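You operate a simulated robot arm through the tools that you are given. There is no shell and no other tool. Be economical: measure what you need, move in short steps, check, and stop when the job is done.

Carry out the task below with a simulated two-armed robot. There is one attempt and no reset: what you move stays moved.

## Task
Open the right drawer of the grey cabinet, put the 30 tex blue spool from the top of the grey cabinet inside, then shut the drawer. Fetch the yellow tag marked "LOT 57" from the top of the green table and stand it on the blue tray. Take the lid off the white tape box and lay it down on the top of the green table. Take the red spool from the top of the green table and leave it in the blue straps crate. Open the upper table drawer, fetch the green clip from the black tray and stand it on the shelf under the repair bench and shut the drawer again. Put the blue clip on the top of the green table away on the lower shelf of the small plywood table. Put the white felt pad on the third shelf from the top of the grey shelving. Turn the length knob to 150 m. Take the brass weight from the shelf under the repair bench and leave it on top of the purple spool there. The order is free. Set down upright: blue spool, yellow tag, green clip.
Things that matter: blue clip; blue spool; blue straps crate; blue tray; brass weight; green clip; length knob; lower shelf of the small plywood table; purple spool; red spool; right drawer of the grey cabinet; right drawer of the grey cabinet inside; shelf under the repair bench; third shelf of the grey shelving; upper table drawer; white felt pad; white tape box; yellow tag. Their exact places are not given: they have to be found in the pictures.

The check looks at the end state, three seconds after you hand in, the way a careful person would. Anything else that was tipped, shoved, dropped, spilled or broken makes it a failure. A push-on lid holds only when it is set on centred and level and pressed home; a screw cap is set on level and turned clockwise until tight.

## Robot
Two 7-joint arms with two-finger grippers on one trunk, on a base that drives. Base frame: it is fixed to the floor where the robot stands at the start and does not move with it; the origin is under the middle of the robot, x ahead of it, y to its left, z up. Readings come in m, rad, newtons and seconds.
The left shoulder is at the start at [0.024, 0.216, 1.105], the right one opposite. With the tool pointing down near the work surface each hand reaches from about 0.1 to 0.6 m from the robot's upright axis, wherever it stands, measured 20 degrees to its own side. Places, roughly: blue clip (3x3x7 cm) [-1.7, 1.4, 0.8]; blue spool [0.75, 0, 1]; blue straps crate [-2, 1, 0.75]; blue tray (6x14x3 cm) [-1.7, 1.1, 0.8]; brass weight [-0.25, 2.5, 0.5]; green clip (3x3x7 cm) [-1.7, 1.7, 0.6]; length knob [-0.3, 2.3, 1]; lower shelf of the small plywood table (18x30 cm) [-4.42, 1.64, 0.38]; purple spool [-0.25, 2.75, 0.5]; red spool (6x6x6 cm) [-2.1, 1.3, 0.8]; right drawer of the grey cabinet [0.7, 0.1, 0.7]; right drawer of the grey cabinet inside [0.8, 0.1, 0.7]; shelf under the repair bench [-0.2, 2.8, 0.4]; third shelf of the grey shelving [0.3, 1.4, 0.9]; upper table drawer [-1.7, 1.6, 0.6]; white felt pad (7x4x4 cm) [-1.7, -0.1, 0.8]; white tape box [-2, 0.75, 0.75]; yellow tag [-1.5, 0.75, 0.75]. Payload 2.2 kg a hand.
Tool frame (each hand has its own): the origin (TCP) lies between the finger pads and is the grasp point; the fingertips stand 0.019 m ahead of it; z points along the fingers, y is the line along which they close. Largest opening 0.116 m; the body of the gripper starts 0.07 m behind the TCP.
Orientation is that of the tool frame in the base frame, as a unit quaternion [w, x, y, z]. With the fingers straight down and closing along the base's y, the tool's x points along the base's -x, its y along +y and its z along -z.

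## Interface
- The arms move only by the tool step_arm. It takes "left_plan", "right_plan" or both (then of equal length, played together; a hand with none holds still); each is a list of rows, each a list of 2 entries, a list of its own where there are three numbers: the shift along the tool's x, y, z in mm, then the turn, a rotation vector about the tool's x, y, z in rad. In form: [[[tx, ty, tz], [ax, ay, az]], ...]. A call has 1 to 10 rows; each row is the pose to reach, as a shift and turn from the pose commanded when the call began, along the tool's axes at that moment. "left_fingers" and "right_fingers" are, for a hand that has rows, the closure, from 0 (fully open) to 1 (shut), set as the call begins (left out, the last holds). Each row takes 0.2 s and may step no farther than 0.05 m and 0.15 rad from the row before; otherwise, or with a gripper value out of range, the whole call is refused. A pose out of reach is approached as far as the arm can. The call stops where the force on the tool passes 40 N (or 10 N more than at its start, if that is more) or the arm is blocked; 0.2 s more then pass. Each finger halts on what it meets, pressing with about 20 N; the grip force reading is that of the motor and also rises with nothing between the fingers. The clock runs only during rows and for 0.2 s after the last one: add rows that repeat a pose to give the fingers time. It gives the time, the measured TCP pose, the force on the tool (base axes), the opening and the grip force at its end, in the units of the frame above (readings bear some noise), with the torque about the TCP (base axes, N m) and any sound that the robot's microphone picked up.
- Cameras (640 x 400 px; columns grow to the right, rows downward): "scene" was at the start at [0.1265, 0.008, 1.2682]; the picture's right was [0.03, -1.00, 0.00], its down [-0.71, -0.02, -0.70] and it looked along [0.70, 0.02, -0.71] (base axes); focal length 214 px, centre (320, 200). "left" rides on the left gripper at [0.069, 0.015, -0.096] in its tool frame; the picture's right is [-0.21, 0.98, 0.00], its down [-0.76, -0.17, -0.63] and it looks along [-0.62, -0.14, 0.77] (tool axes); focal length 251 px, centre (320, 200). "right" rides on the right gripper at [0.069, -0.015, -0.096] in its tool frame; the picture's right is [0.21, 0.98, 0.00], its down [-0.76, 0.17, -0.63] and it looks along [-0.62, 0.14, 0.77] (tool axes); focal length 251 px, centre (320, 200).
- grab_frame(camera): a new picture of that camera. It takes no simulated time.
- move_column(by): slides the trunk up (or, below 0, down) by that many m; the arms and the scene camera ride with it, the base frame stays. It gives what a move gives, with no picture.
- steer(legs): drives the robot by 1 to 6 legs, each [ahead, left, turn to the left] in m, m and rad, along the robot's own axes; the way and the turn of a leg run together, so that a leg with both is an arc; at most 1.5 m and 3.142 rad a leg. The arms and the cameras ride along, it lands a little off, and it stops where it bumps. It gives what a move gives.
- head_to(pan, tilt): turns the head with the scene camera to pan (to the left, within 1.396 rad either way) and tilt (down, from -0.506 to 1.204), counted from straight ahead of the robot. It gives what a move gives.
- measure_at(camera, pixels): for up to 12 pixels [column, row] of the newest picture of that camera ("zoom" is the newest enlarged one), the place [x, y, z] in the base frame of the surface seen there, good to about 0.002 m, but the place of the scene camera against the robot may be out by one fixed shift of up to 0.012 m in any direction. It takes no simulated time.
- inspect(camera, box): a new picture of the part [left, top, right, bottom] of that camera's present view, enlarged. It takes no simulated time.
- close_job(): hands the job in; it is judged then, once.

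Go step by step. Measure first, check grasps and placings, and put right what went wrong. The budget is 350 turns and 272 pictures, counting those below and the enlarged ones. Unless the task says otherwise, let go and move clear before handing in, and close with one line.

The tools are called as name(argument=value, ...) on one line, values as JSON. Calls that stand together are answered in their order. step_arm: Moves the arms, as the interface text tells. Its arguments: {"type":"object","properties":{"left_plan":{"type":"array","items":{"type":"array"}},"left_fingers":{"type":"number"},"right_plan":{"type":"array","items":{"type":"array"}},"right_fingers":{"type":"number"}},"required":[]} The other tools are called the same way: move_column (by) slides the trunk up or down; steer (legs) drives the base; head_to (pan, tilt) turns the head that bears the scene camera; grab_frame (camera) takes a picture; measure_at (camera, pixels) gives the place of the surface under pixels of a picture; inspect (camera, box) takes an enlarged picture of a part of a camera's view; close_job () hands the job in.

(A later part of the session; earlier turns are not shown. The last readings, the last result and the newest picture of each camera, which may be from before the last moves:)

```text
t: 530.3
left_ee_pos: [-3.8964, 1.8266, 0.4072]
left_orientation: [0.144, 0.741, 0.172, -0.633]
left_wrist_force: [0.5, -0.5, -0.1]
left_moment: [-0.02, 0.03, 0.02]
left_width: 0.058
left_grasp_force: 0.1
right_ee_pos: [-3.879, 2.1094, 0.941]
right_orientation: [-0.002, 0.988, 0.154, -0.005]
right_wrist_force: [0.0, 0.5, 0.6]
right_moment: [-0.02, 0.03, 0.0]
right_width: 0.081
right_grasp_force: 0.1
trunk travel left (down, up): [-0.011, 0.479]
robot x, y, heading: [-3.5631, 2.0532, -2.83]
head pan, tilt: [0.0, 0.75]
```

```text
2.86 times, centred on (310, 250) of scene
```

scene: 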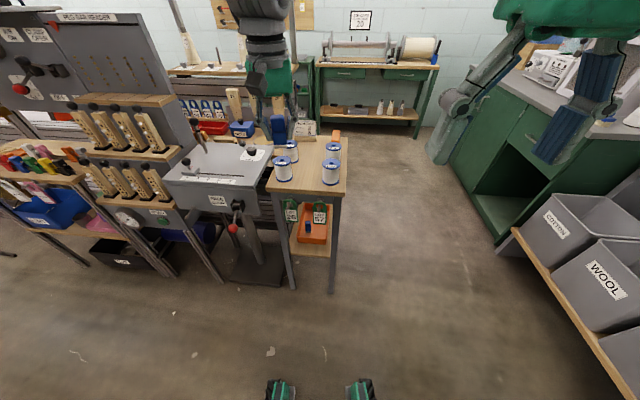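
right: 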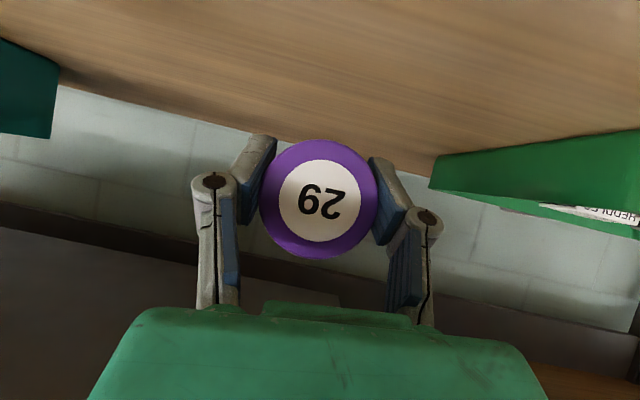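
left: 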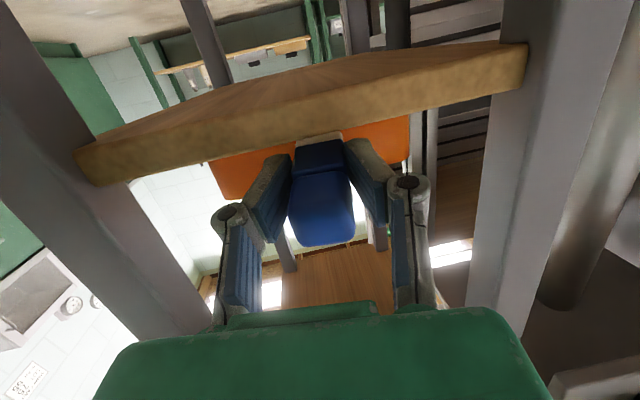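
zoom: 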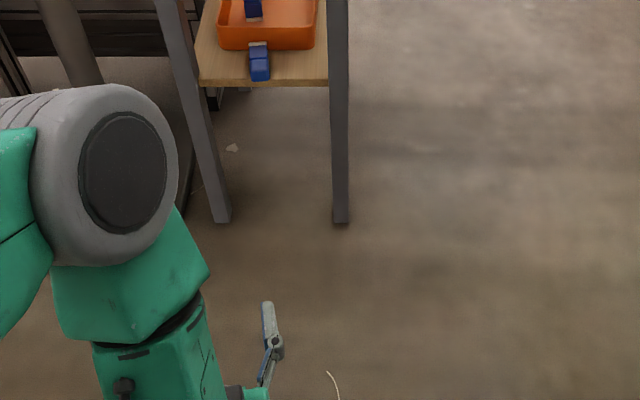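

The blue clip lies on the lower shelf. I'll restore the left arm and drive to the far side of the green table.

step_arm(left_plan=[[[-35, 0, 0], [0, 0.14, 0]], [[-70, 0, 0], [0, 0.28, 0]], [[-105, 0, 0], [0, 0.42, 0]], [[-140, 0, 0], [0, 0.56, 0]], [[-175, 0, 0], [0, 0.7, 0]], [[-210, 0, 0], [0, 0.84, 0]], [[-245, 0, 0], [0, 0.98, 0]], [[-280, 0, 0], [0, 1.12, 0]], [[-315, 0, 0], [0, 1.26, 0]], [[-350, 0, 0], [0, 1.4, 0]]])

move_column(by=0.24)

steer(legs=[[0, 0, 2.05], [1.0, 0, 0], [0, 0, 1.1], [0.2, 0, 0]])

head_to(pan=-0.2, tilt=0.7)

grab_frame(camera="scene")

```text
t: 532.5
left_ee_pos: [-3.9405, 1.8021, 0.7543]
left_orientation: [-0.004, 0.975, 0.223, -0.007]
left_wrist_force: [-0.5, -0.5, 0.3]
left_moment: [-0.01, 0.0, 0.0]
left_width: 0.0583
left_grasp_force: 0.0
right_ee_pos: [-3.8788, 2.1074, 0.9415]
right_orientation: [-0.001, 0.988, 0.154, -0.006]
right_wrist_force: [0.1, 0.3, -0.4]
right_moment: [-0.03, 0.0, 0.01]
right_width: 0.0811
right_grasp_force: 0.1
trunk travel left (down, up): [-0.011, 0.479]
robot x, y, heading: [-3.5695, 2.0572, -2.824]
head pan, tilt: [0.0, 0.75]
```

```text
t: 535.0
left_ee_pos: [-3.9419, 1.8012, 0.9938]
left_orientation: [-0.002, 0.975, 0.223, -0.007]
left_wrist_force: [-0.4, -0.5, -0.3]
left_moment: [0.01, 0.01, 0.02]
left_width: 0.0583
left_grasp_force: 0.1
right_ee_pos: [-3.8793, 2.1091, 1.1809]
right_orientation: [-0.001, 0.988, 0.154, -0.006]
right_wrist_force: [0.0, 0.2, 0.1]
right_moment: [0.01, -0.01, -0.01]
right_width: 0.0813
right_grasp_force: 0.2
trunk travel left (down, up): [-0.251, 0.239]
robot x, y, heading: [-3.5665, 2.0553, -2.825]
head pan, tilt: [0.0, 0.75]
```

```text
t: 549.0
left_ee_pos: [-2.2728, 1.6833, 0.9937]
left_orientation: [0.008, -0.22, 0.976, -0.002]
left_wrist_force: [-0.8, 0.6, 0.0]
left_moment: [-0.03, 0.03, 0.0]
left_width: 0.0582
left_grasp_force: 0.1
right_ee_pos: [-2.3397, 1.3775, 1.1813]
right_orientation: [0.005, -0.148, 0.989, -0.001]
right_wrist_force: [-0.5, 0.8, 0.3]
right_moment: [-0.02, 0.03, 0.02]
right_width: 0.0811
right_grasp_force: 0.1
trunk travel left (down, up): [-0.251, 0.239]
robot x, y, heading: [-2.649, 1.4331, 0.305]
head pan, tilt: [0.0, 0.75]
```

```text
t: 549.8
left_ee_pos: [-2.2746, 1.6823, 0.9947]
left_orientation: [0.009, -0.221, 0.975, -0.001]
left_wrist_force: [0.1, -0.5, 0.7]
left_moment: [-0.01, -0.02, 0.02]
left_width: 0.0581
left_grasp_force: 0.1
right_ee_pos: [-2.3421, 1.3761, 1.1824]
right_orientation: [0.007, -0.148, 0.989, 0.0]
right_wrist_force: [0.7, 0.0, 0.4]
right_moment: [0.01, -0.02, 0.01]
right_width: 0.0811
right_grasp_force: 0.2
trunk travel left (down, up): [-0.251, 0.239]
robot x, y, heading: [-2.653, 1.4325, 0.305]
head pan, tilt: [-0.201, 0.7]
```

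```text
31 pictures are left
```

scene: 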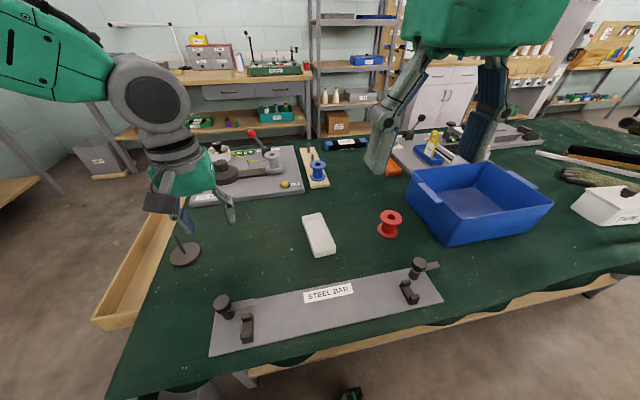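

Red spool at (389,222), crate at (478,205), tape box at (610,205). I'll measure them.

measure_at(camera="scene", pixels=[[389, 215], [380, 218], [398, 218], [389, 234], [470, 200], [440, 205], [500, 195], [412, 200], [547, 205], [610, 190], [592, 210], [635, 195]])

```text
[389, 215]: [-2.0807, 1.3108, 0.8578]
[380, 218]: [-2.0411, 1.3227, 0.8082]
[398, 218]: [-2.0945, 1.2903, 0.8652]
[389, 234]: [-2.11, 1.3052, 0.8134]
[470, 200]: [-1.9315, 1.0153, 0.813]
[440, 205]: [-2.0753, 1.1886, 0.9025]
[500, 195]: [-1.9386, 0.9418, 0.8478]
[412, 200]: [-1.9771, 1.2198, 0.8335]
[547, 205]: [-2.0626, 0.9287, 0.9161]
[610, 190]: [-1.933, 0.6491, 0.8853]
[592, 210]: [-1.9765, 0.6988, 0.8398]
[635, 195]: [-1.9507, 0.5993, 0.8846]
```

step_arm(right_plan=[[[-38, -24, 20], [0, 0, 0]], [[-76, -48, 40], [0, 0, 0]], [[-114, -72, 60], [0, 0, 0]], [[-152, -96, 80], [0, 0, 0]], [[-190, -120, 100], [0, 0, 0]], [[-226, -140, 120], [0, 0, 0]], [[-226, -140, 165], [0, 0, 0]], [[-226, -140, 210], [0, 0, 0]], [[-226, -140, 250], [0, 0, 0]], [[-226, -140, 250], [0, 0, 0]]])

grab_frame(camera="right")

```text
t: 552.0
left_ee_pos: [-2.2755, 1.6825, 0.9931]
left_orientation: [0.01, -0.219, 0.976, -0.002]
left_wrist_force: [0.8, 0.6, 0.2]
left_moment: [-0.01, 0.02, 0.02]
left_width: 0.0582
left_grasp_force: 0.0
right_ee_pos: [-2.0795, 1.3072, 0.9384]
right_orientation: [0.007, -0.149, 0.989, 0.0]
right_wrist_force: [-0.3, -0.2, -0.4]
right_moment: [-0.01, 0.01, 0.01]
right_width: 0.0814
right_grasp_force: 0.0
trunk travel left (down, up): [-0.251, 0.239]
robot x, y, heading: [-2.6532, 1.4292, 0.307]
head pan, tilt: [-0.201, 0.7]
```

```text
30 pictures are left
```

right: 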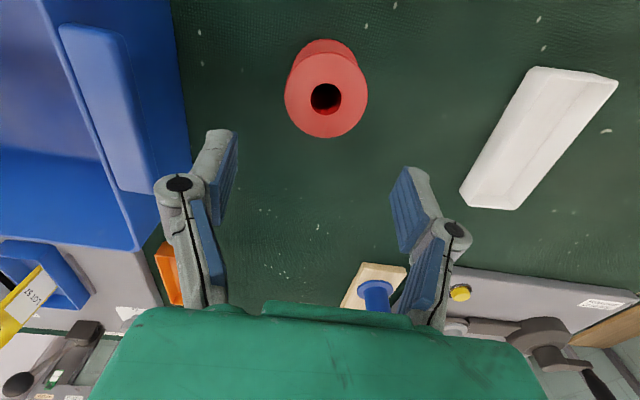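

step_arm(right_plan=[[[19, 0, 0], [0, 0, 0]], [[19, 0, 40], [0, 0, 0]], [[19, 0, 80], [0, 0, 0]], [[19, 0, 108], [0, 0, 0]], [[19, 0, 108], [0, 0, 0]]])

step_arm(right_plan=[[[0, 0, 0], [0, 0, 0]], [[0, 0, 0], [0, 0, 0]], [[0, 0, 0], [0, 0, 0]]], right_fingers=1)

step_arm(right_plan=[[[0, 0, -45], [0, 0, 0]], [[0, 0, -90], [0, 0, 0]], [[0, 0, -135], [0, 0, 0]], [[0, 0, -180], [0, 0, 0]], [[0, 0, -225], [0, 0, 0]]])

steer(legs=[[-0.1, 0, 0], [0, 0, -1.571], [0.42, 0, 0], [0, 0, 1.585], [0.12, 0, 0]])

grab_frame(camera="scene")

```text
t: 553.2
left_ee_pos: [-2.2748, 1.6831, 0.9939]
left_orientation: [0.009, -0.22, 0.975, -0.002]
left_wrist_force: [0.3, -0.3, -0.5]
left_moment: [-0.01, -0.01, -0.04]
left_width: 0.058
left_grasp_force: 0.0
right_ee_pos: [-2.0945, 1.3027, 0.8283]
right_orientation: [0.008, -0.149, 0.989, -0.001]
right_wrist_force: [-0.2, -0.1, -0.2]
right_moment: [0.0, 0.02, -0.02]
right_width: 0.0809
right_grasp_force: 0.1
trunk travel left (down, up): [-0.251, 0.239]
robot x, y, heading: [-2.6542, 1.4336, 0.306]
head pan, tilt: [-0.201, 0.7]
```

```text
t: 554.0
left_ee_pos: [-2.2743, 1.6829, 0.994]
left_orientation: [0.009, -0.219, 0.976, -0.002]
left_wrist_force: [0.1, -1.4, -0.2]
left_moment: [-0.01, -0.02, -0.04]
left_width: 0.0582
left_grasp_force: 0.1
right_ee_pos: [-2.0958, 1.3021, 0.8286]
right_orientation: [0.006, -0.149, 0.989, -0.002]
right_wrist_force: [-0.1, -0.7, 0.3]
right_moment: [0.07, -0.02, 0.01]
right_width: 0.0562
right_grasp_force: 19.6
trunk travel left (down, up): [-0.251, 0.239]
robot x, y, heading: [-2.6525, 1.4311, 0.305]
head pan, tilt: [-0.201, 0.7]
```

```text
t: 555.2
left_ee_pos: [-2.2757, 1.6825, 0.9948]
left_orientation: [0.009, -0.22, 0.975, -0.003]
left_wrist_force: [0.5, -0.7, -0.5]
left_moment: [-0.02, -0.02, 0.0]
left_width: 0.0578
left_grasp_force: 0.1
right_ee_pos: [-2.102, 1.3068, 1.0545]
right_orientation: [0.007, -0.149, 0.989, -0.001]
right_wrist_force: [0.0, 0.6, -0.7]
right_moment: [-0.01, 0.04, 0.04]
right_width: 0.0555
right_grasp_force: 19.8
trunk travel left (down, up): [-0.251, 0.239]
robot x, y, heading: [-2.6513, 1.4366, 0.302]
head pan, tilt: [-0.201, 0.7]
```

```text
t: 567.2
left_ee_pos: [-2.1464, 1.2906, 0.9935]
left_orientation: [0.008, -0.227, 0.974, -0.001]
left_wrist_force: [-0.6, -0.5, -0.5]
left_moment: [0.0, 0.02, -0.01]
left_width: 0.0584
left_grasp_force: 0.0
right_ee_pos: [-1.9668, 0.9172, 1.0544]
right_orientation: [0.007, -0.155, 0.988, -0.001]
right_wrist_force: [0.1, -0.5, -0.7]
right_moment: [0.03, 0.04, 0.01]
right_width: 0.0558
right_grasp_force: 20.0
trunk travel left (down, up): [-0.251, 0.239]
robot x, y, heading: [-2.5179, 1.0381, 0.314]
head pan, tilt: [-0.201, 0.7]
```

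```text
29 pictures are left
```

scene: 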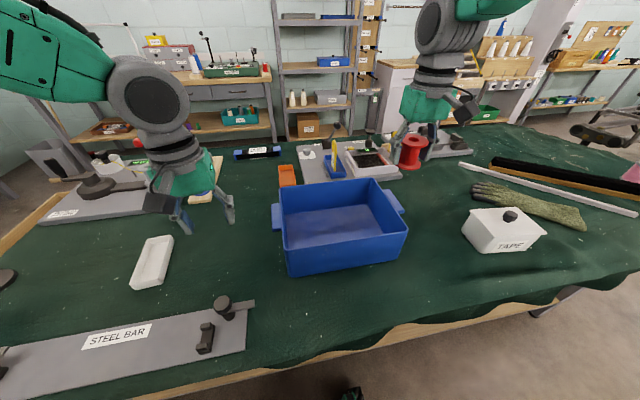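

measure_at(camera="scene", pixels=[[337, 225], [283, 210], [385, 205], [345, 250], [335, 182], [510, 212], [500, 217], [470, 222], [540, 232], [495, 240], [475, 240], [520, 300]])

inspect(camera="scene", box=[440, 190, 570, 270])

```text
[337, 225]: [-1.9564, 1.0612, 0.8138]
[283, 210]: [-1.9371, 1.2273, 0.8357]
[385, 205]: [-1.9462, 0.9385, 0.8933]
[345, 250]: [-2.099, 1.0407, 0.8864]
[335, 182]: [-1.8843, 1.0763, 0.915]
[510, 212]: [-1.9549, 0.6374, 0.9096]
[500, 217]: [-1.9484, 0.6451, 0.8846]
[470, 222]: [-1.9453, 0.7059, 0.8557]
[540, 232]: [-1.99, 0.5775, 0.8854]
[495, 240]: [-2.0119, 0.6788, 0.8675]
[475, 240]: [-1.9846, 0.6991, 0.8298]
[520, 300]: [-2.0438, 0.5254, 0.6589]
```

```text
4.92 times, centred on (505, 230) of scene
```

zoom: 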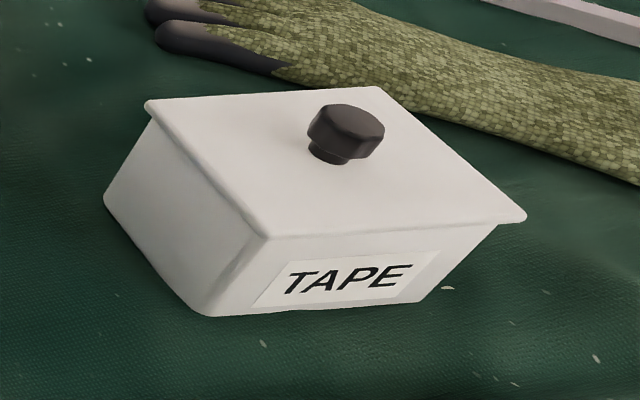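

I'll place the red spool into the crate.

step_arm(right_plan=[[[-10, 45, 0], [0, 0, 0]], [[-20, 92, 0], [0, 0, 0]], [[-30, 140, 0], [0, 0, 0]], [[-30, 140, 45], [0, 0, 0]], [[-30, 140, 90], [0, 0, 0]], [[-30, 140, 135], [0, 0, 0]], [[-30, 140, 180], [0, 0, 0]], [[-30, 140, 208], [0, 0, 0]], [[-30, 140, 214], [0, 0, 0]], [[-30, 140, 214], [0, 0, 0]]])

step_arm(right_plan=[[[0, 0, 0], [0, 0, 0]], [[0, 0, 0], [0, 0, 0]], [[0, 0, 0], [0, 0, 0]]], right_fingers=0.3)

step_arm(right_plan=[[[0, 0, -45], [0, 0, 0]], [[0, 0, -90], [0, 0, 0]], [[0, 0, -135], [0, 0, 0]], [[0, 0, -180], [0, 0, 0]], [[0, 0, -225], [0, 0, 0]]])

grab_frame(camera="right")

```text
t: 569.4
left_ee_pos: [-2.1492, 1.291, 0.9941]
left_orientation: [0.009, -0.226, 0.974, -0.002]
left_wrist_force: [-0.1, 0.9, 0.9]
left_moment: [-0.01, 0.0, 0.03]
left_width: 0.0578
left_grasp_force: 0.0
right_ee_pos: [-1.9807, 1.0575, 0.8422]
right_orientation: [0.007, -0.156, 0.988, -0.002]
right_wrist_force: [-1.3, -0.3, -0.6]
right_moment: [0.01, 0.01, 0.0]
right_width: 0.0559
right_grasp_force: 20.0
trunk travel left (down, up): [-0.251, 0.239]
robot x, y, heading: [-2.5181, 1.0371, 0.318]
head pan, tilt: [-0.201, 0.7]
```

```text
t: 570.2
left_ee_pos: [-2.1484, 1.2906, 0.9971]
left_orientation: [0.01, -0.227, 0.974, -0.003]
left_wrist_force: [0.1, 0.3, -1.1]
left_moment: [-0.01, 0.0, 0.03]
left_width: 0.0579
left_grasp_force: 0.1
right_ee_pos: [-1.9818, 1.057, 0.8421]
right_orientation: [0.008, -0.156, 0.988, -0.002]
right_wrist_force: [-0.5, 0.4, 1.2]
right_moment: [-0.01, 0.03, 0.01]
right_width: 0.0811
right_grasp_force: 0.0
trunk travel left (down, up): [-0.251, 0.239]
robot x, y, heading: [-2.5197, 1.0328, 0.314]
head pan, tilt: [-0.201, 0.7]
```

```text
t: 571.4
left_ee_pos: [-2.1494, 1.2907, 0.9958]
left_orientation: [0.01, -0.226, 0.974, -0.002]
left_wrist_force: [-0.1, 0.4, -0.3]
left_moment: [-0.04, -0.02, 0.01]
left_width: 0.0582
left_grasp_force: 0.0
right_ee_pos: [-1.9851, 1.0574, 1.0628]
right_orientation: [0.008, -0.156, 0.988, -0.002]
right_wrist_force: [0.5, -0.3, 0.0]
right_moment: [-0.01, 0.0, 0.02]
right_width: 0.0814
right_grasp_force: 0.2
trunk travel left (down, up): [-0.251, 0.239]
robot x, y, heading: [-2.5195, 1.0371, 0.32]
head pan, tilt: [-0.201, 0.7]
```

```text
27 pictures are left
```

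right: 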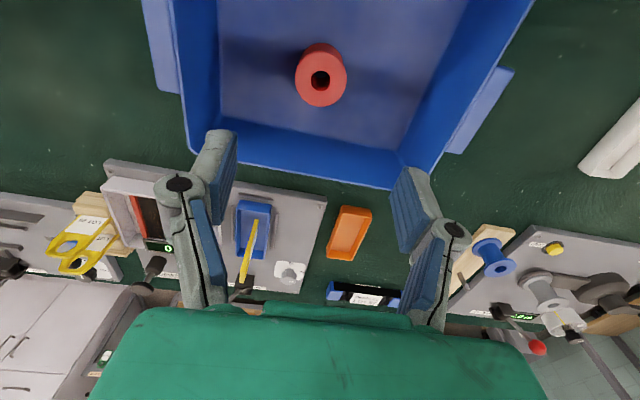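

The red spool is in the crate. I'll move right for the tape box lid.

steer(legs=[[-0.05, 0, 0], [0, 0, -1.571], [0.38, 0, 0], [0, 0, 1.571], [0.06, 0, 0]])

grab_frame(camera="right")

```text
t: 582.6
left_ee_pos: [-2.0108, 0.9217, 0.9943]
left_orientation: [0.009, -0.231, 0.973, -0.003]
left_wrist_force: [0.0, 0.1, -1.2]
left_moment: [-0.02, 0.02, -0.01]
left_width: 0.0578
left_grasp_force: 0.1
right_ee_pos: [-1.8426, 0.6897, 1.0619]
right_orientation: [0.006, -0.161, 0.987, -0.002]
right_wrist_force: [0.7, -0.9, 0.1]
right_moment: [-0.01, 0.01, 0.0]
right_width: 0.0811
right_grasp_force: 0.0
trunk travel left (down, up): [-0.251, 0.239]
robot x, y, heading: [-2.3824, 0.663, 0.325]
head pan, tilt: [-0.201, 0.7]
```

```text
26 pictures are left
```

right: 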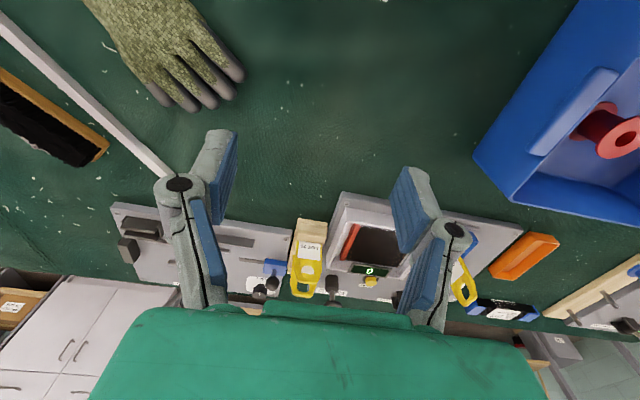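

step_arm(right_plan=[[[40, -6, 0], [0, 0, 0]], [[80, -12, 0], [0, 0, 0]], [[120, -19, 0], [0, 0, 0]], [[120, -19, 40], [0, 0, 0]], [[120, -19, 80], [0, 0, 0]], [[120, -19, 80], [0, 0, 0]]], right_fingers=0.5)

grab_frame(camera="right")

```text
t: 584.0
left_ee_pos: [-2.0148, 0.9194, 0.9968]
left_orientation: [0.011, -0.231, 0.973, -0.002]
left_wrist_force: [0.2, 0.4, 0.1]
left_moment: [-0.02, -0.02, -0.02]
left_width: 0.0579
left_grasp_force: 0.0
right_ee_pos: [-1.9557, 0.6323, 0.9877]
right_orientation: [0.009, -0.161, 0.987, -0.002]
right_wrist_force: [-0.6, -0.5, -0.2]
right_moment: [-0.03, -0.01, -0.01]
right_width: 0.058
right_grasp_force: 0.1
trunk travel left (down, up): [-0.251, 0.239]
robot x, y, heading: [-2.3819, 0.6635, 0.324]
head pan, tilt: [-0.201, 0.7]
```

```text
25 pictures are left
```

right: 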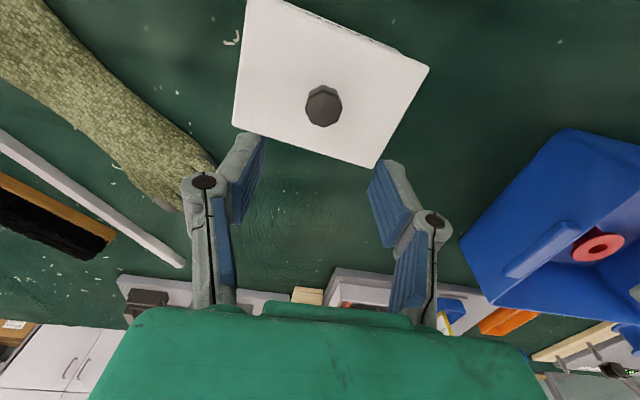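

step_arm(right_plan=[[[11, 0, 20], [0, 0, 0]], [[11, 0, 60], [0, 0, 0]], [[11, 0, 87], [0, 0, 0]], [[11, 0, 87], [0, 0, 0]]])

step_arm(right_plan=[[[0, 0, 0], [0, 0, 0]], [[0, 0, 0], [0, 0, 0]], [[0, 0, 0], [0, 0, 0]]], right_fingers=1)

step_arm(right_plan=[[[0, 0, -10], [0, 0, 0]], [[0, 0, -25], [0, 0, 0]], [[0, 0, -50], [0, 0, 0]], [[0, 0, -90], [0, 0, 0]]])

grab_frame(camera="right")

```text
t: 585.0
left_ee_pos: [-2.0153, 0.9206, 0.9953]
left_orientation: [0.011, -0.231, 0.973, -0.002]
left_wrist_force: [1.5, 0.2, -0.4]
left_moment: [0.02, 0.04, -0.01]
left_width: 0.0582
left_grasp_force: 0.0
right_ee_pos: [-1.9615, 0.6308, 0.8959]
right_orientation: [0.009, -0.16, 0.987, 0.0]
right_wrist_force: [-3.6, -2.0, 25.5]
right_moment: [-0.16, 0.3, 0.02]
right_width: 0.0585
right_grasp_force: 11.1
trunk travel left (down, up): [-0.251, 0.239]
robot x, y, heading: [-2.3769, 0.6638, 0.328]
head pan, tilt: [-0.201, 0.7]
```

```text
t: 585.8
left_ee_pos: [-2.0149, 0.9204, 0.9956]
left_orientation: [0.01, -0.231, 0.973, -0.003]
left_wrist_force: [0.0, -0.2, -1.1]
left_moment: [0.0, 0.02, -0.04]
left_width: 0.0579
left_grasp_force: 0.0
right_ee_pos: [-1.96, 0.6309, 0.8965]
right_orientation: [0.01, -0.16, 0.987, -0.001]
right_wrist_force: [2.6, 1.9, 28.9]
right_moment: [0.15, 0.08, 0.0]
right_width: 0.0248
right_grasp_force: 20.2
trunk travel left (down, up): [-0.251, 0.239]
robot x, y, heading: [-2.381, 0.6653, 0.331]
head pan, tilt: [-0.201, 0.7]
```

```text
t: 586.8
left_ee_pos: [-2.0151, 0.9192, 0.9962]
left_orientation: [0.012, -0.231, 0.973, -0.002]
left_wrist_force: [-0.6, -0.3, -0.1]
left_moment: [0.02, -0.04, 0.05]
left_width: 0.058
left_grasp_force: 0.1
right_ee_pos: [-1.9637, 0.6277, 0.9882]
right_orientation: [0.008, -0.161, 0.987, -0.001]
right_wrist_force: [-0.1, -0.9, -1.4]
right_moment: [0.0, -0.01, 0.02]
right_width: 0.025
right_grasp_force: 19.9
trunk travel left (down, up): [-0.251, 0.239]
robot x, y, heading: [-2.3829, 0.6613, 0.325]
head pan, tilt: [-0.201, 0.7]
heard: snap
```

```text
24 pictures are left
```

right: 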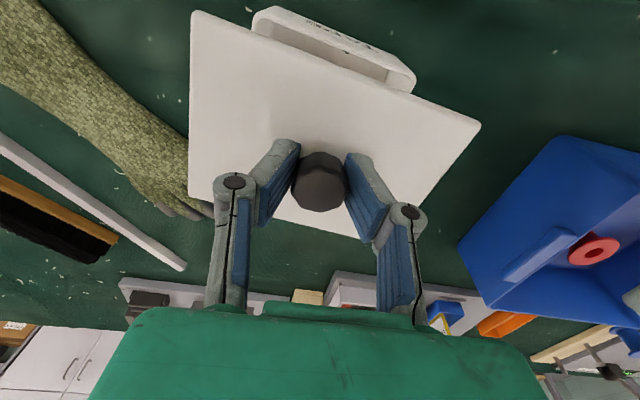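

The lid snapped off cleanly. I'll lay it on the clear cloth ahead of the box.

step_arm(right_plan=[[[0, 0, -20], [0, 0, 0]], [[-40, 12, -20], [0, 0, 0]], [[-85, 25, -20], [0, 0, 0]], [[-130, 40, -20], [0, 0, 0]], [[-165, 54, -10], [0, 0, 0]], [[-190, 54, 25], [0, 0, 0]], [[-190, 54, 65], [0, 0, 0]], [[-190, 54, 105], [0, 0, 0]], [[-190, 54, 135], [0, 0, 0]], [[-190, 54, 135], [0, 0, 0]]])

grab_frame(camera="scene")

```text
t: 589.0
left_ee_pos: [-2.0138, 0.9214, 0.9958]
left_orientation: [0.011, -0.231, 0.973, -0.003]
left_wrist_force: [0.7, -0.4, 1.0]
left_moment: [-0.02, 0.02, 0.04]
left_width: 0.0579
left_grasp_force: 0.1
right_ee_pos: [-1.7999, 0.7439, 0.8541]
right_orientation: [0.007, -0.161, 0.987, -0.001]
right_wrist_force: [0.4, 0.5, -0.7]
right_moment: [-0.03, -0.02, -0.05]
right_width: 0.025
right_grasp_force: 20.1
trunk travel left (down, up): [-0.251, 0.239]
robot x, y, heading: [-2.3813, 0.6606, 0.333]
head pan, tilt: [-0.201, 0.7]
```

```text
23 pictures are left
```

scene: 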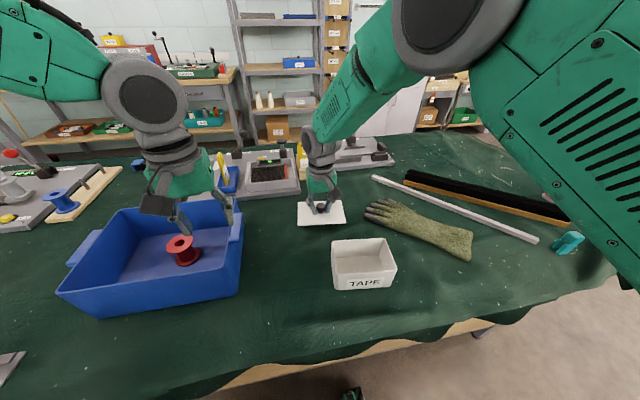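

step_arm(right_plan=[[[0, 0, 8], [0, 0, 0]], [[0, 0, 15], [0, 0, 0]], [[0, 0, 20], [0, 0, 0]], [[0, 0, 24], [0, 0, 0]], [[0, 0, 27], [0, 0, 0]]])

step_arm(right_plan=[[[0, 0, 0], [0, 0, 0]], [[0, 0, 0], [0, 0, 0]], [[0, 0, 0], [0, 0, 0]], [[0, 0, -30], [0, 0, 0]], [[0, 0, -75], [0, 0, 0]], [[0, 0, -120], [0, 0, 0]], [[0, 0, -165], [0, 0, 0]], [[20, 0, -200], [0, 0, 0]], [[50, 0, -220], [0, 0, 0]]], right_fingers=0.5)

inspect(camera="scene", box=[260, 160, 420, 300])

```text
t: 590.3
left_ee_pos: [-2.0161, 0.9209, 0.9955]
left_orientation: [0.012, -0.232, 0.973, -0.002]
left_wrist_force: [0.4, 0.3, 0.1]
left_moment: [0.02, 0.01, -0.02]
left_width: 0.0581
left_grasp_force: 0.1
right_ee_pos: [-1.7948, 0.7439, 0.832]
right_orientation: [0.013, -0.16, 0.987, 0.0]
right_wrist_force: [-7.6, -2.6, 20.3]
right_moment: [-0.09, 0.49, 0.04]
right_width: 0.0247
right_grasp_force: 19.8
trunk travel left (down, up): [-0.251, 0.239]
robot x, y, heading: [-2.3815, 0.6606, 0.324]
head pan, tilt: [-0.201, 0.7]
stopped in row 5 (right hand): the force on the tool passed its limit at 42 N (the readings are from after the stop); the commanded pose is now the measured one
```

```text
t: 592.3
left_ee_pos: [-2.0159, 0.921, 0.996]
left_orientation: [0.013, -0.232, 0.973, -0.003]
left_wrist_force: [-0.1, 0.1, 0.2]
left_moment: [0.02, -0.03, 0.03]
left_width: 0.058
left_grasp_force: 0.0
right_ee_pos: [-1.8499, 0.7251, 1.0514]
right_orientation: [0.013, -0.16, 0.987, 0.0]
right_wrist_force: [0.3, 0.1, 0.5]
right_moment: [0.01, -0.03, 0.05]
right_width: 0.058
right_grasp_force: 0.0
trunk travel left (down, up): [-0.251, 0.239]
robot x, y, heading: [-2.378, 0.6623, 0.332]
head pan, tilt: [-0.201, 0.7]
```

```text
2.86 times, centred on (340, 230) of scene
```

zoom: 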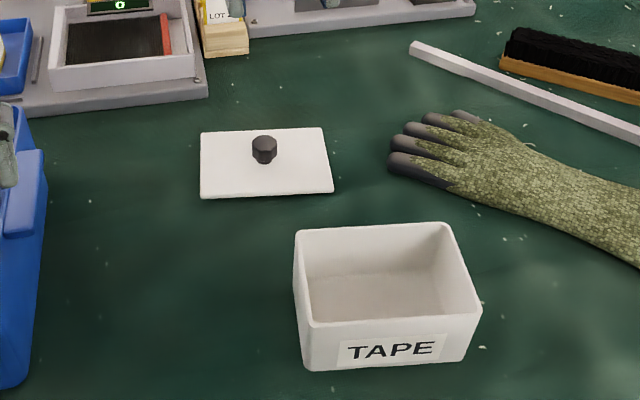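

The lid lies flat on the table. Last is the felt pad; I'll look along the far side first.

head_to(pan=-1.1, tilt=0.6)

grab_frame(camera="scene")

```text
t: 593.5
left_ee_pos: [-2.0163, 0.9202, 0.9954]
left_orientation: [0.012, -0.231, 0.973, -0.003]
left_wrist_force: [-0.4, 0.1, 0.0]
left_moment: [-0.02, 0.0, 0.01]
left_width: 0.058
left_grasp_force: 0.0
right_ee_pos: [-1.8477, 0.7252, 1.0491]
right_orientation: [0.013, -0.16, 0.987, 0.0]
right_wrist_force: [0.4, 0.3, -0.9]
right_moment: [0.03, 0.01, -0.02]
right_width: 0.0579
right_grasp_force: 0.0
trunk travel left (down, up): [-0.251, 0.239]
robot x, y, heading: [-2.3849, 0.6614, 0.325]
head pan, tilt: [-1.1, 0.6]
```

```text
21 pictures are left
```

scene: 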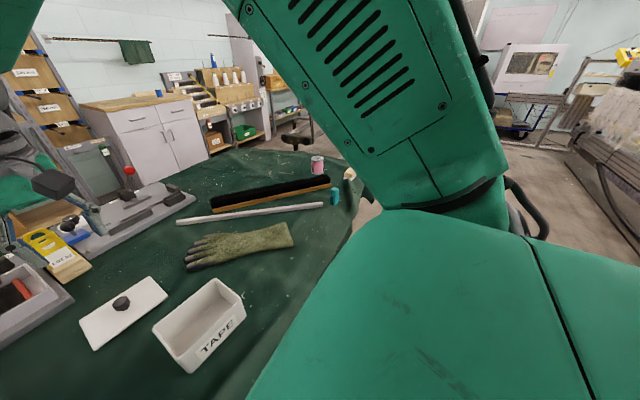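

measure_at(camera="scene", pixels=[[350, 172], [352, 177], [318, 165], [362, 190], [560, 200], [620, 190], [545, 160]])

steer(legs=[[-0.1, 0, 0], [0, 0, -1.571], [0.8, 0, 0], [0, 0, 1.571]])

head_to(pan=-0.3, tilt=0.75)

grab_frame(camera="scene")

```text
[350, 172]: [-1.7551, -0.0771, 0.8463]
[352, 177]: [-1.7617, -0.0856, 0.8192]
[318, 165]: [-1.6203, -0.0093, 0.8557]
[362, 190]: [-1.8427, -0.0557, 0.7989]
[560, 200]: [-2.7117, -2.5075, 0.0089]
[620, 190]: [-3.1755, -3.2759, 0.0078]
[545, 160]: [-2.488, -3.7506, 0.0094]
```

```text
t: 606.2
left_ee_pos: [-1.8741, 0.0821, 0.9957]
left_orientation: [0.011, -0.185, 0.983, -0.002]
left_wrist_force: [1.3, -0.1, -0.1]
left_moment: [-0.05, -0.02, 0.0]
left_width: 0.0581
left_grasp_force: 0.0
right_ee_pos: [-1.7249, -0.1288, 1.0494]
right_orientation: [0.012, -0.113, 0.993, -0.001]
right_wrist_force: [-0.1, 0.8, -0.2]
right_moment: [0.02, -0.01, 0.03]
right_width: 0.058
right_grasp_force: 0.0
trunk travel left (down, up): [-0.251, 0.239]
robot x, y, heading: [-2.263, -0.1398, 0.237]
head pan, tilt: [-1.1, 0.6]
```

```text
t: 607.4
left_ee_pos: [-1.8771, 0.0804, 0.9971]
left_orientation: [0.013, -0.184, 0.983, -0.002]
left_wrist_force: [0.0, -1.1, -0.5]
left_moment: [-0.02, -0.01, 0.0]
left_width: 0.0581
left_grasp_force: 0.0
right_ee_pos: [-1.7291, -0.1295, 1.0514]
right_orientation: [0.015, -0.114, 0.993, -0.001]
right_wrist_force: [-0.8, 0.3, 0.6]
right_moment: [-0.01, -0.02, 0.0]
right_width: 0.058
right_grasp_force: 0.0
trunk travel left (down, up): [-0.251, 0.239]
robot x, y, heading: [-2.2629, -0.1402, 0.231]
head pan, tilt: [-0.3, 0.75]
```

```text
20 pictures are left
```

scene: 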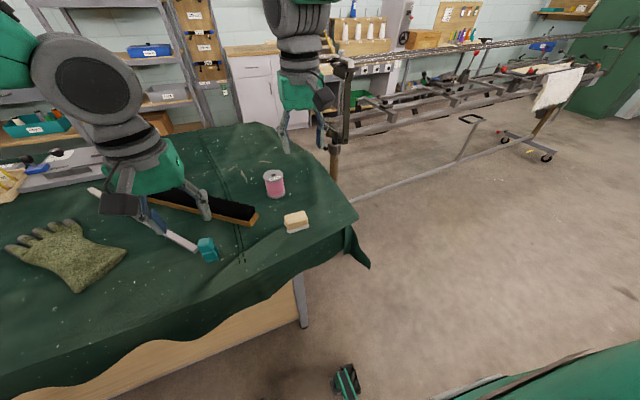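

inspect(camera="scene", box=[260, 160, 340, 250])

measure_at(camera="zoom", pixels=[[300, 250], [225, 240], [300, 285], [370, 270], [375, 240], [290, 220]])

```text
4.44 times, centred on (300, 205) of scene
```

zoom: 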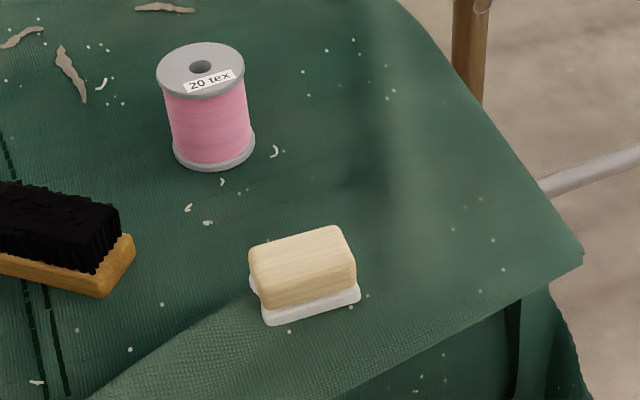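

```text
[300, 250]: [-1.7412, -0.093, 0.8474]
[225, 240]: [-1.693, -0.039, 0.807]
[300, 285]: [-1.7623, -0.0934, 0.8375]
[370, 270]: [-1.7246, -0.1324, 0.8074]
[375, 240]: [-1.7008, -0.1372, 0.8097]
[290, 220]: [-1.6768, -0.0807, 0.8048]
```

The pad is a block with a felt base at ≈ (-1.745, -0.096). I'll align the right hand over it.

step_arm(right_plan=[[[8, 34, 0], [0, 0, 0]], [[8, 34, 40], [0, 0, 0]], [[8, 34, 80], [0, 0, 0]], [[8, 34, 125], [0, 0, 0]], [[8, 34, 125], [0, 0, 0]]], right_fingers=0)

grab_frame(camera="right")

```text
t: 608.6
left_ee_pos: [-1.876, 0.081, 0.998]
left_orientation: [0.013, -0.184, 0.983, -0.003]
left_wrist_force: [-0.5, 0.2, 0.1]
left_moment: [-0.04, -0.02, -0.05]
left_width: 0.0581
left_grasp_force: 0.1
right_ee_pos: [-1.7431, -0.0973, 0.9275]
right_orientation: [0.015, -0.113, 0.994, 0.0]
right_wrist_force: [0.3, -0.1, 0.0]
right_moment: [0.02, 0.02, 0.01]
right_width: 0.1162
right_grasp_force: 0.0
trunk travel left (down, up): [-0.251, 0.239]
robot x, y, heading: [-2.2613, -0.1409, 0.238]
head pan, tilt: [-0.3, 0.75]
```

```text
18 pictures are left
```

right: 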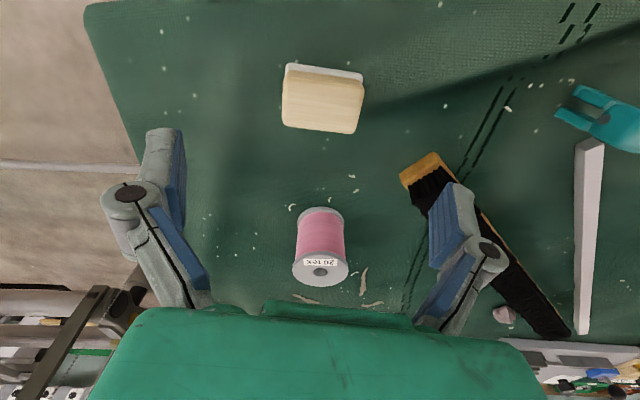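

step_arm(right_plan=[[[13, 0, 10], [0, 0, 0]], [[13, 0, 50], [0, 0, 0]], [[13, 0, 85], [0, 0, 0]], [[13, 0, 101], [0, 0, 0]], [[13, 0, 101], [0, 0, 0]]], right_fingers=0.18)

step_arm(right_plan=[[[0, 0, 0], [0, 0, 0]], [[0, 0, 0], [0, 0, 0]], [[0, 0, 0], [0, 0, 0]]], right_fingers=1)

step_arm(right_plan=[[[0, 0, -45], [0, 0, 0]], [[0, 0, -90], [0, 0, 0]], [[0, 0, -135], [0, 0, 0]], [[0, 0, -180], [0, 0, 0]], [[0, 0, -230], [0, 0, 0]], [[0, 0, -270], [0, 0, 0]]])

grab_frame(camera="right")

```text
t: 609.8
left_ee_pos: [-1.8756, 0.0815, 0.998]
left_orientation: [0.012, -0.186, 0.983, -0.004]
left_wrist_force: [-0.1, -0.3, 0.3]
left_moment: [0.0, 0.01, 0.01]
left_width: 0.0579
left_grasp_force: 0.1
right_ee_pos: [-1.7489, -0.0998, 0.824]
right_orientation: [0.014, -0.111, 0.994, 0.002]
right_wrist_force: [0.9, -0.6, -0.2]
right_moment: [-0.02, 0.0, 0.01]
right_width: 0.0952
right_grasp_force: 0.1
trunk travel left (down, up): [-0.251, 0.239]
robot x, y, heading: [-2.2573, -0.137, 0.236]
head pan, tilt: [-0.3, 0.75]
```

```text
t: 610.6
left_ee_pos: [-1.8766, 0.0813, 0.9974]
left_orientation: [0.013, -0.184, 0.983, -0.003]
left_wrist_force: [0.4, 0.5, 0.3]
left_moment: [-0.03, 0.0, 0.02]
left_width: 0.0579
left_grasp_force: 0.0
right_ee_pos: [-1.7494, -0.0995, 0.8242]
right_orientation: [0.013, -0.11, 0.994, 0.001]
right_wrist_force: [0.7, -0.7, 0.0]
right_moment: [0.11, -0.05, 0.0]
right_width: 0.0622
right_grasp_force: 20.4
trunk travel left (down, up): [-0.251, 0.239]
robot x, y, heading: [-2.2609, -0.1408, 0.233]
head pan, tilt: [-0.3, 0.75]
```

```text
t: 612.0
left_ee_pos: [-1.8767, 0.0816, 0.9974]
left_orientation: [0.014, -0.184, 0.983, -0.003]
left_wrist_force: [0.3, -0.4, 0.3]
left_moment: [-0.01, 0.0, 0.02]
left_width: 0.0578
left_grasp_force: 0.1
right_ee_pos: [-1.7542, -0.0976, 1.0934]
right_orientation: [0.014, -0.113, 0.993, -0.001]
right_wrist_force: [0.3, -0.2, -0.2]
right_moment: [0.0, 0.01, 0.01]
right_width: 0.0617
right_grasp_force: 20.3
trunk travel left (down, up): [-0.251, 0.239]
robot x, y, heading: [-2.2614, -0.1416, 0.23]
head pan, tilt: [-0.3, 0.75]
```

```text
17 pictures are left
```

right: 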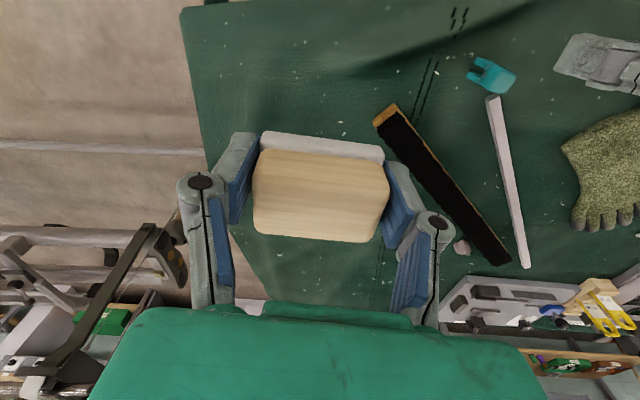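

The pad is held. I'll drive back around the table to the grey shelving.

steer(legs=[[-0.2, 0, 0], [0, 0, 1.573], [1.1, 0, 0], [1.045, 0, 0], [0, 0, -0.696], [0.783, 0, 0]])

```text
t: 628.6
left_ee_pos: [-3.0173, 2.3068, 1.0001]
left_orientation: [-0.016, 0.713, -0.701, -0.005]
left_wrist_force: [0.3, -1.0, -0.8]
left_moment: [-0.02, 0.0, 0.0]
left_width: 0.058
left_grasp_force: 0.0
right_ee_pos: [-2.8079, 2.3577, 1.0968]
right_orientation: [0.015, -0.66, 0.751, 0.008]
right_wrist_force: [-0.4, 0.2, -0.7]
right_moment: [-0.01, -0.03, -0.02]
right_width: 0.0607
right_grasp_force: 19.9
trunk travel left (down, up): [-0.251, 0.239]
robot x, y, heading: [-2.9402, 1.8713, 1.446]
head pan, tilt: [-0.3, 0.75]
stopped in leg 5: the robot was blocked; the commanded pose is now the measured one
```

steer(legs=[[-0.05, 0, 0.05], [0.6, 0, 0], [0, 0, -0.9]])

```text
t: 634.7
left_ee_pos: [-2.6455, 2.7679, 0.9996]
left_orientation: [0.016, -0.378, 0.925, 0.0]
left_wrist_force: [0.1, -0.3, -0.6]
left_moment: [0.0, -0.02, 0.02]
left_width: 0.0578
left_grasp_force: 0.1
right_ee_pos: [-2.4639, 2.6484, 1.0963]
right_orientation: [0.017, -0.311, 0.95, 0.002]
right_wrist_force: [0.3, 0.4, -0.5]
right_moment: [0.02, 0.01, 0.0]
right_width: 0.0608
right_grasp_force: 20.2
trunk travel left (down, up): [-0.251, 0.239]
robot x, y, heading: [-2.9104, 2.4133, 0.638]
head pan, tilt: [-0.3, 0.75]
```

steer(legs=[[0, 0, -0.504], [0.9, 0, 0], [0.876, 0, 0], [0, 0, -1.343], [1.45, 0, 0], [0, 0, 1.526]])

head_to(pan=0, tilt=0.4)

grab_frame(camera="scene")

```text
t: 659.0
left_ee_pos: [-0.3041, 1.5831, 1.0013]
left_orientation: [0.017, -0.222, 0.975, -0.002]
left_wrist_force: [0.6, -0.5, -0.1]
left_moment: [-0.01, 0.01, -0.03]
left_width: 0.058
left_grasp_force: 0.0
right_ee_pos: [-0.1699, 1.4134, 1.0979]
right_orientation: [0.018, -0.152, 0.988, 0.0]
right_wrist_force: [-0.9, 0.0, -0.5]
right_moment: [0.0, 0.02, 0.0]
right_width: 0.0606
right_grasp_force: 20.0
trunk travel left (down, up): [-0.251, 0.239]
robot x, y, heading: [-0.6634, 1.3325, 0.312]
head pan, tilt: [-0.3, 0.75]
```

```text
t: 659.8
left_ee_pos: [-0.3066, 1.5832, 1.0024]
left_orientation: [0.02, -0.222, 0.975, -0.003]
left_wrist_force: [0.0, -0.5, 0.8]
left_moment: [0.02, -0.02, -0.01]
left_width: 0.058
left_grasp_force: 0.0
right_ee_pos: [-0.1733, 1.4123, 1.0985]
right_orientation: [0.02, -0.152, 0.988, 0.001]
right_wrist_force: [0.1, -0.2, -0.9]
right_moment: [0.02, -0.02, -0.01]
right_width: 0.0608
right_grasp_force: 20.0
trunk travel left (down, up): [-0.251, 0.239]
robot x, y, heading: [-0.6617, 1.337, 0.31]
head pan, tilt: [0.0, 0.4]
```

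```text
16 pictures are left
```

scene: 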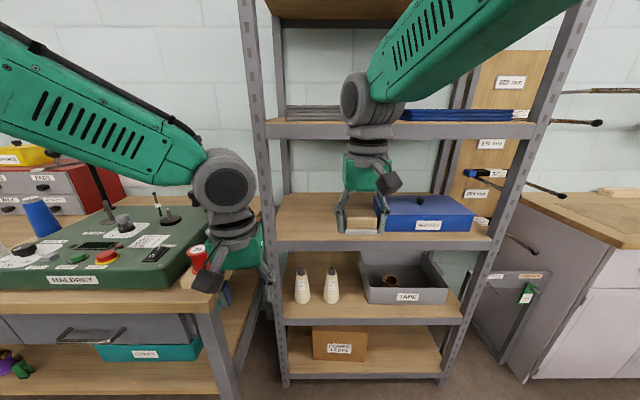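

measure_at(camera="scene", pixels=[[310, 225], [290, 237], [330, 237], [310, 205], [385, 215], [470, 215], [340, 137], [330, 128], [360, 238], [290, 215]])

inspect(camera="scene", box=[0, 330, 60, 400])

```text
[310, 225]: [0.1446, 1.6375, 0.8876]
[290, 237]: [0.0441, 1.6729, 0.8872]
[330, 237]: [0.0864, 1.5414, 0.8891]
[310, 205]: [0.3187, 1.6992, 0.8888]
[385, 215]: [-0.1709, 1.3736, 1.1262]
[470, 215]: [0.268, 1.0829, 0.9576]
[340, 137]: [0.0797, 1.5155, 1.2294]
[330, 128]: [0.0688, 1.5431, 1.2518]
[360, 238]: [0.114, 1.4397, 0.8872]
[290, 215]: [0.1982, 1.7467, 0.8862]
```

```text
5.71 times, centred on (30, 365) of scene
```

zoom: 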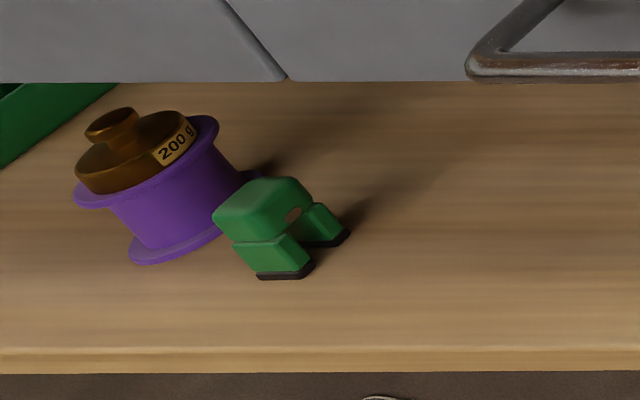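

The weight, spool and clip are fine. Third shelf from the top: z ≈ 0.880, free on the left. I'll tilt the hand 35° forward and drive in.

step_arm(right_plan=[[[0, 5, 25], [0, -0.12, 0]], [[0, 10, 50], [0, -0.24, 0]], [[0, 14, 75], [0, -0.36, 0]], [[0, 14, 95], [0, -0.48, 0]], [[0, 14, 108], [0, -0.61, 0]], [[0, 14, 108], [0, -0.61, 0]]])

steer(legs=[[0.3, 0, 0.005]])

grab_frame(camera="right")

grab_frame(camera="scene")

```text
t: 661.2
left_ee_pos: [-0.307, 1.5831, 1.0022]
left_orientation: [0.017, -0.224, 0.974, -0.002]
left_wrist_force: [-0.1, -0.3, -0.6]
left_moment: [0.01, -0.01, 0.03]
left_width: 0.058
left_grasp_force: 0.1
right_ee_pos: [-0.1685, 1.4226, 1.0]
right_orientation: [0.307, -0.131, 0.941, 0.053]
right_wrist_force: [-0.3, 0.4, -1.0]
right_moment: [-0.01, 0.02, -0.01]
right_width: 0.0606
right_grasp_force: 20.3
right hand out of reach, approached as far as the arm can: row 5, 6
trunk travel left (down, up): [-0.251, 0.239]
robot x, y, heading: [-0.6648, 1.3395, 0.309]
head pan, tilt: [0.0, 0.4]
```

```text
t: 663.2
left_ee_pos: [-0.0274, 1.6784, 1.0018]
left_orientation: [0.019, -0.227, 0.974, -0.002]
left_wrist_force: [-0.2, -0.4, -0.2]
left_moment: [0.01, 0.05, 0.01]
left_width: 0.0577
left_grasp_force: 0.1
right_ee_pos: [0.1111, 1.523, 1.0023]
right_orientation: [0.309, -0.139, 0.939, 0.056]
right_wrist_force: [0.0, 0.2, -1.0]
right_moment: [0.02, 0.04, 0.02]
right_width: 0.0606
right_grasp_force: 20.6
trunk travel left (down, up): [-0.251, 0.239]
robot x, y, heading: [-0.3759, 1.4274, 0.321]
head pan, tilt: [0.0, 0.4]
```

```text
14 pictures are left
```

right: 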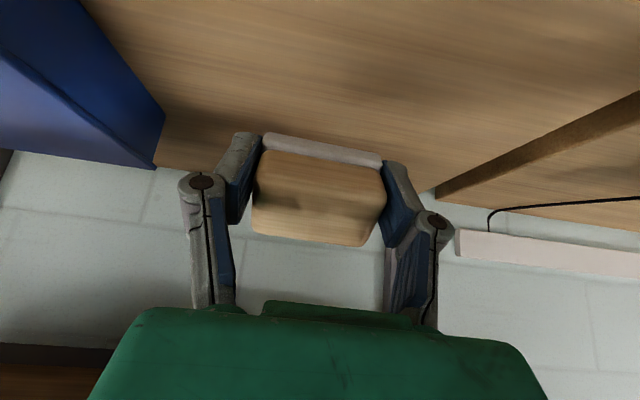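

```text
13 pictures are left
```

scene: 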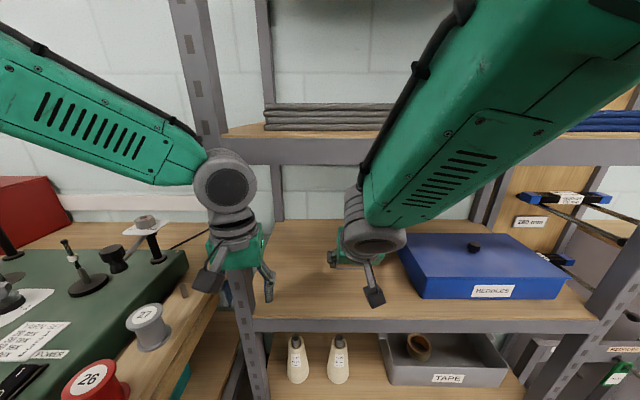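

In position above the free area. I'll lower the pad to the shelf.

step_arm(right_plan=[[[0, 0, 30], [0, 0, 0]], [[8, 0, 52], [0, 0, 0]], [[18, 0, 74], [0, 0, 0]], [[24, 0, 84], [0, 0, 0]], [[24, 0, 84], [0, 0, 0]]])

grab_frame(camera="right")

```text
t: 664.4
left_ee_pos: [-0.0282, 1.6775, 1.0042]
left_orientation: [0.019, -0.227, 0.974, -0.002]
left_wrist_force: [0.0, -0.2, 0.2]
left_moment: [0.0, -0.03, 0.0]
left_width: 0.0582
left_grasp_force: 0.0
right_ee_pos: [0.1455, 1.5328, 0.9352]
right_orientation: [0.317, -0.129, 0.937, 0.065]
right_wrist_force: [0.0, 0.5, -0.8]
right_moment: [-0.01, 0.02, 0.0]
right_width: 0.0604
right_grasp_force: 19.6
trunk travel left (down, up): [-0.251, 0.239]
robot x, y, heading: [-0.3795, 1.4284, 0.315]
head pan, tilt: [0.0, 0.4]
```

```text
12 pictures are left
```

right: 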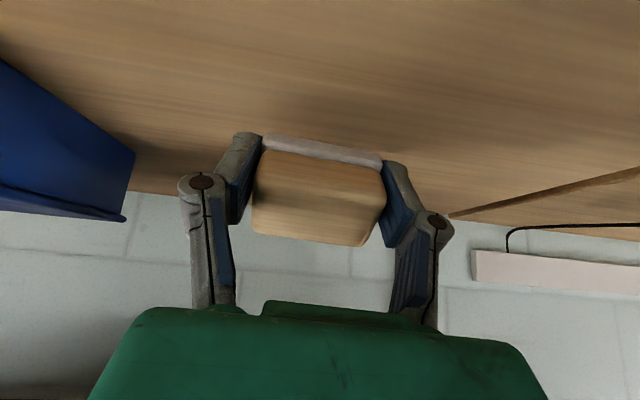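

step_arm(right_plan=[[[6, 0, 8], [0, 0, 0]], [[11, 0, 14], [0, 0, 0]], [[14, 0, 18], [0, 0, 0]], [[17, 0, 22], [0, 0, 0]], [[17, 0, 22], [0, 0, 0]]])

```text
t: 665.4
left_ee_pos: [-0.0303, 1.6762, 1.0048]
left_orientation: [0.02, -0.226, 0.974, -0.001]
left_wrist_force: [-0.5, 0.8, 0.2]
left_moment: [-0.02, 0.0, 0.0]
left_width: 0.058
left_grasp_force: 0.2
right_ee_pos: [0.1408, 1.5327, 0.9025]
right_orientation: [0.318, -0.139, 0.936, 0.056]
right_wrist_force: [-7.5, -5.0, 17.3]
right_moment: [-0.73, -0.01, -0.37]
right_width: 0.0608
right_grasp_force: 20.2
trunk travel left (down, up): [-0.251, 0.239]
robot x, y, heading: [-0.3799, 1.4267, 0.323]
head pan, tilt: [0.0, 0.4]
stopped in row 4 (right hand): the force on the tool passed its limit at 45 N (the readings are from after the stop); the commanded pose is now the measured one
```

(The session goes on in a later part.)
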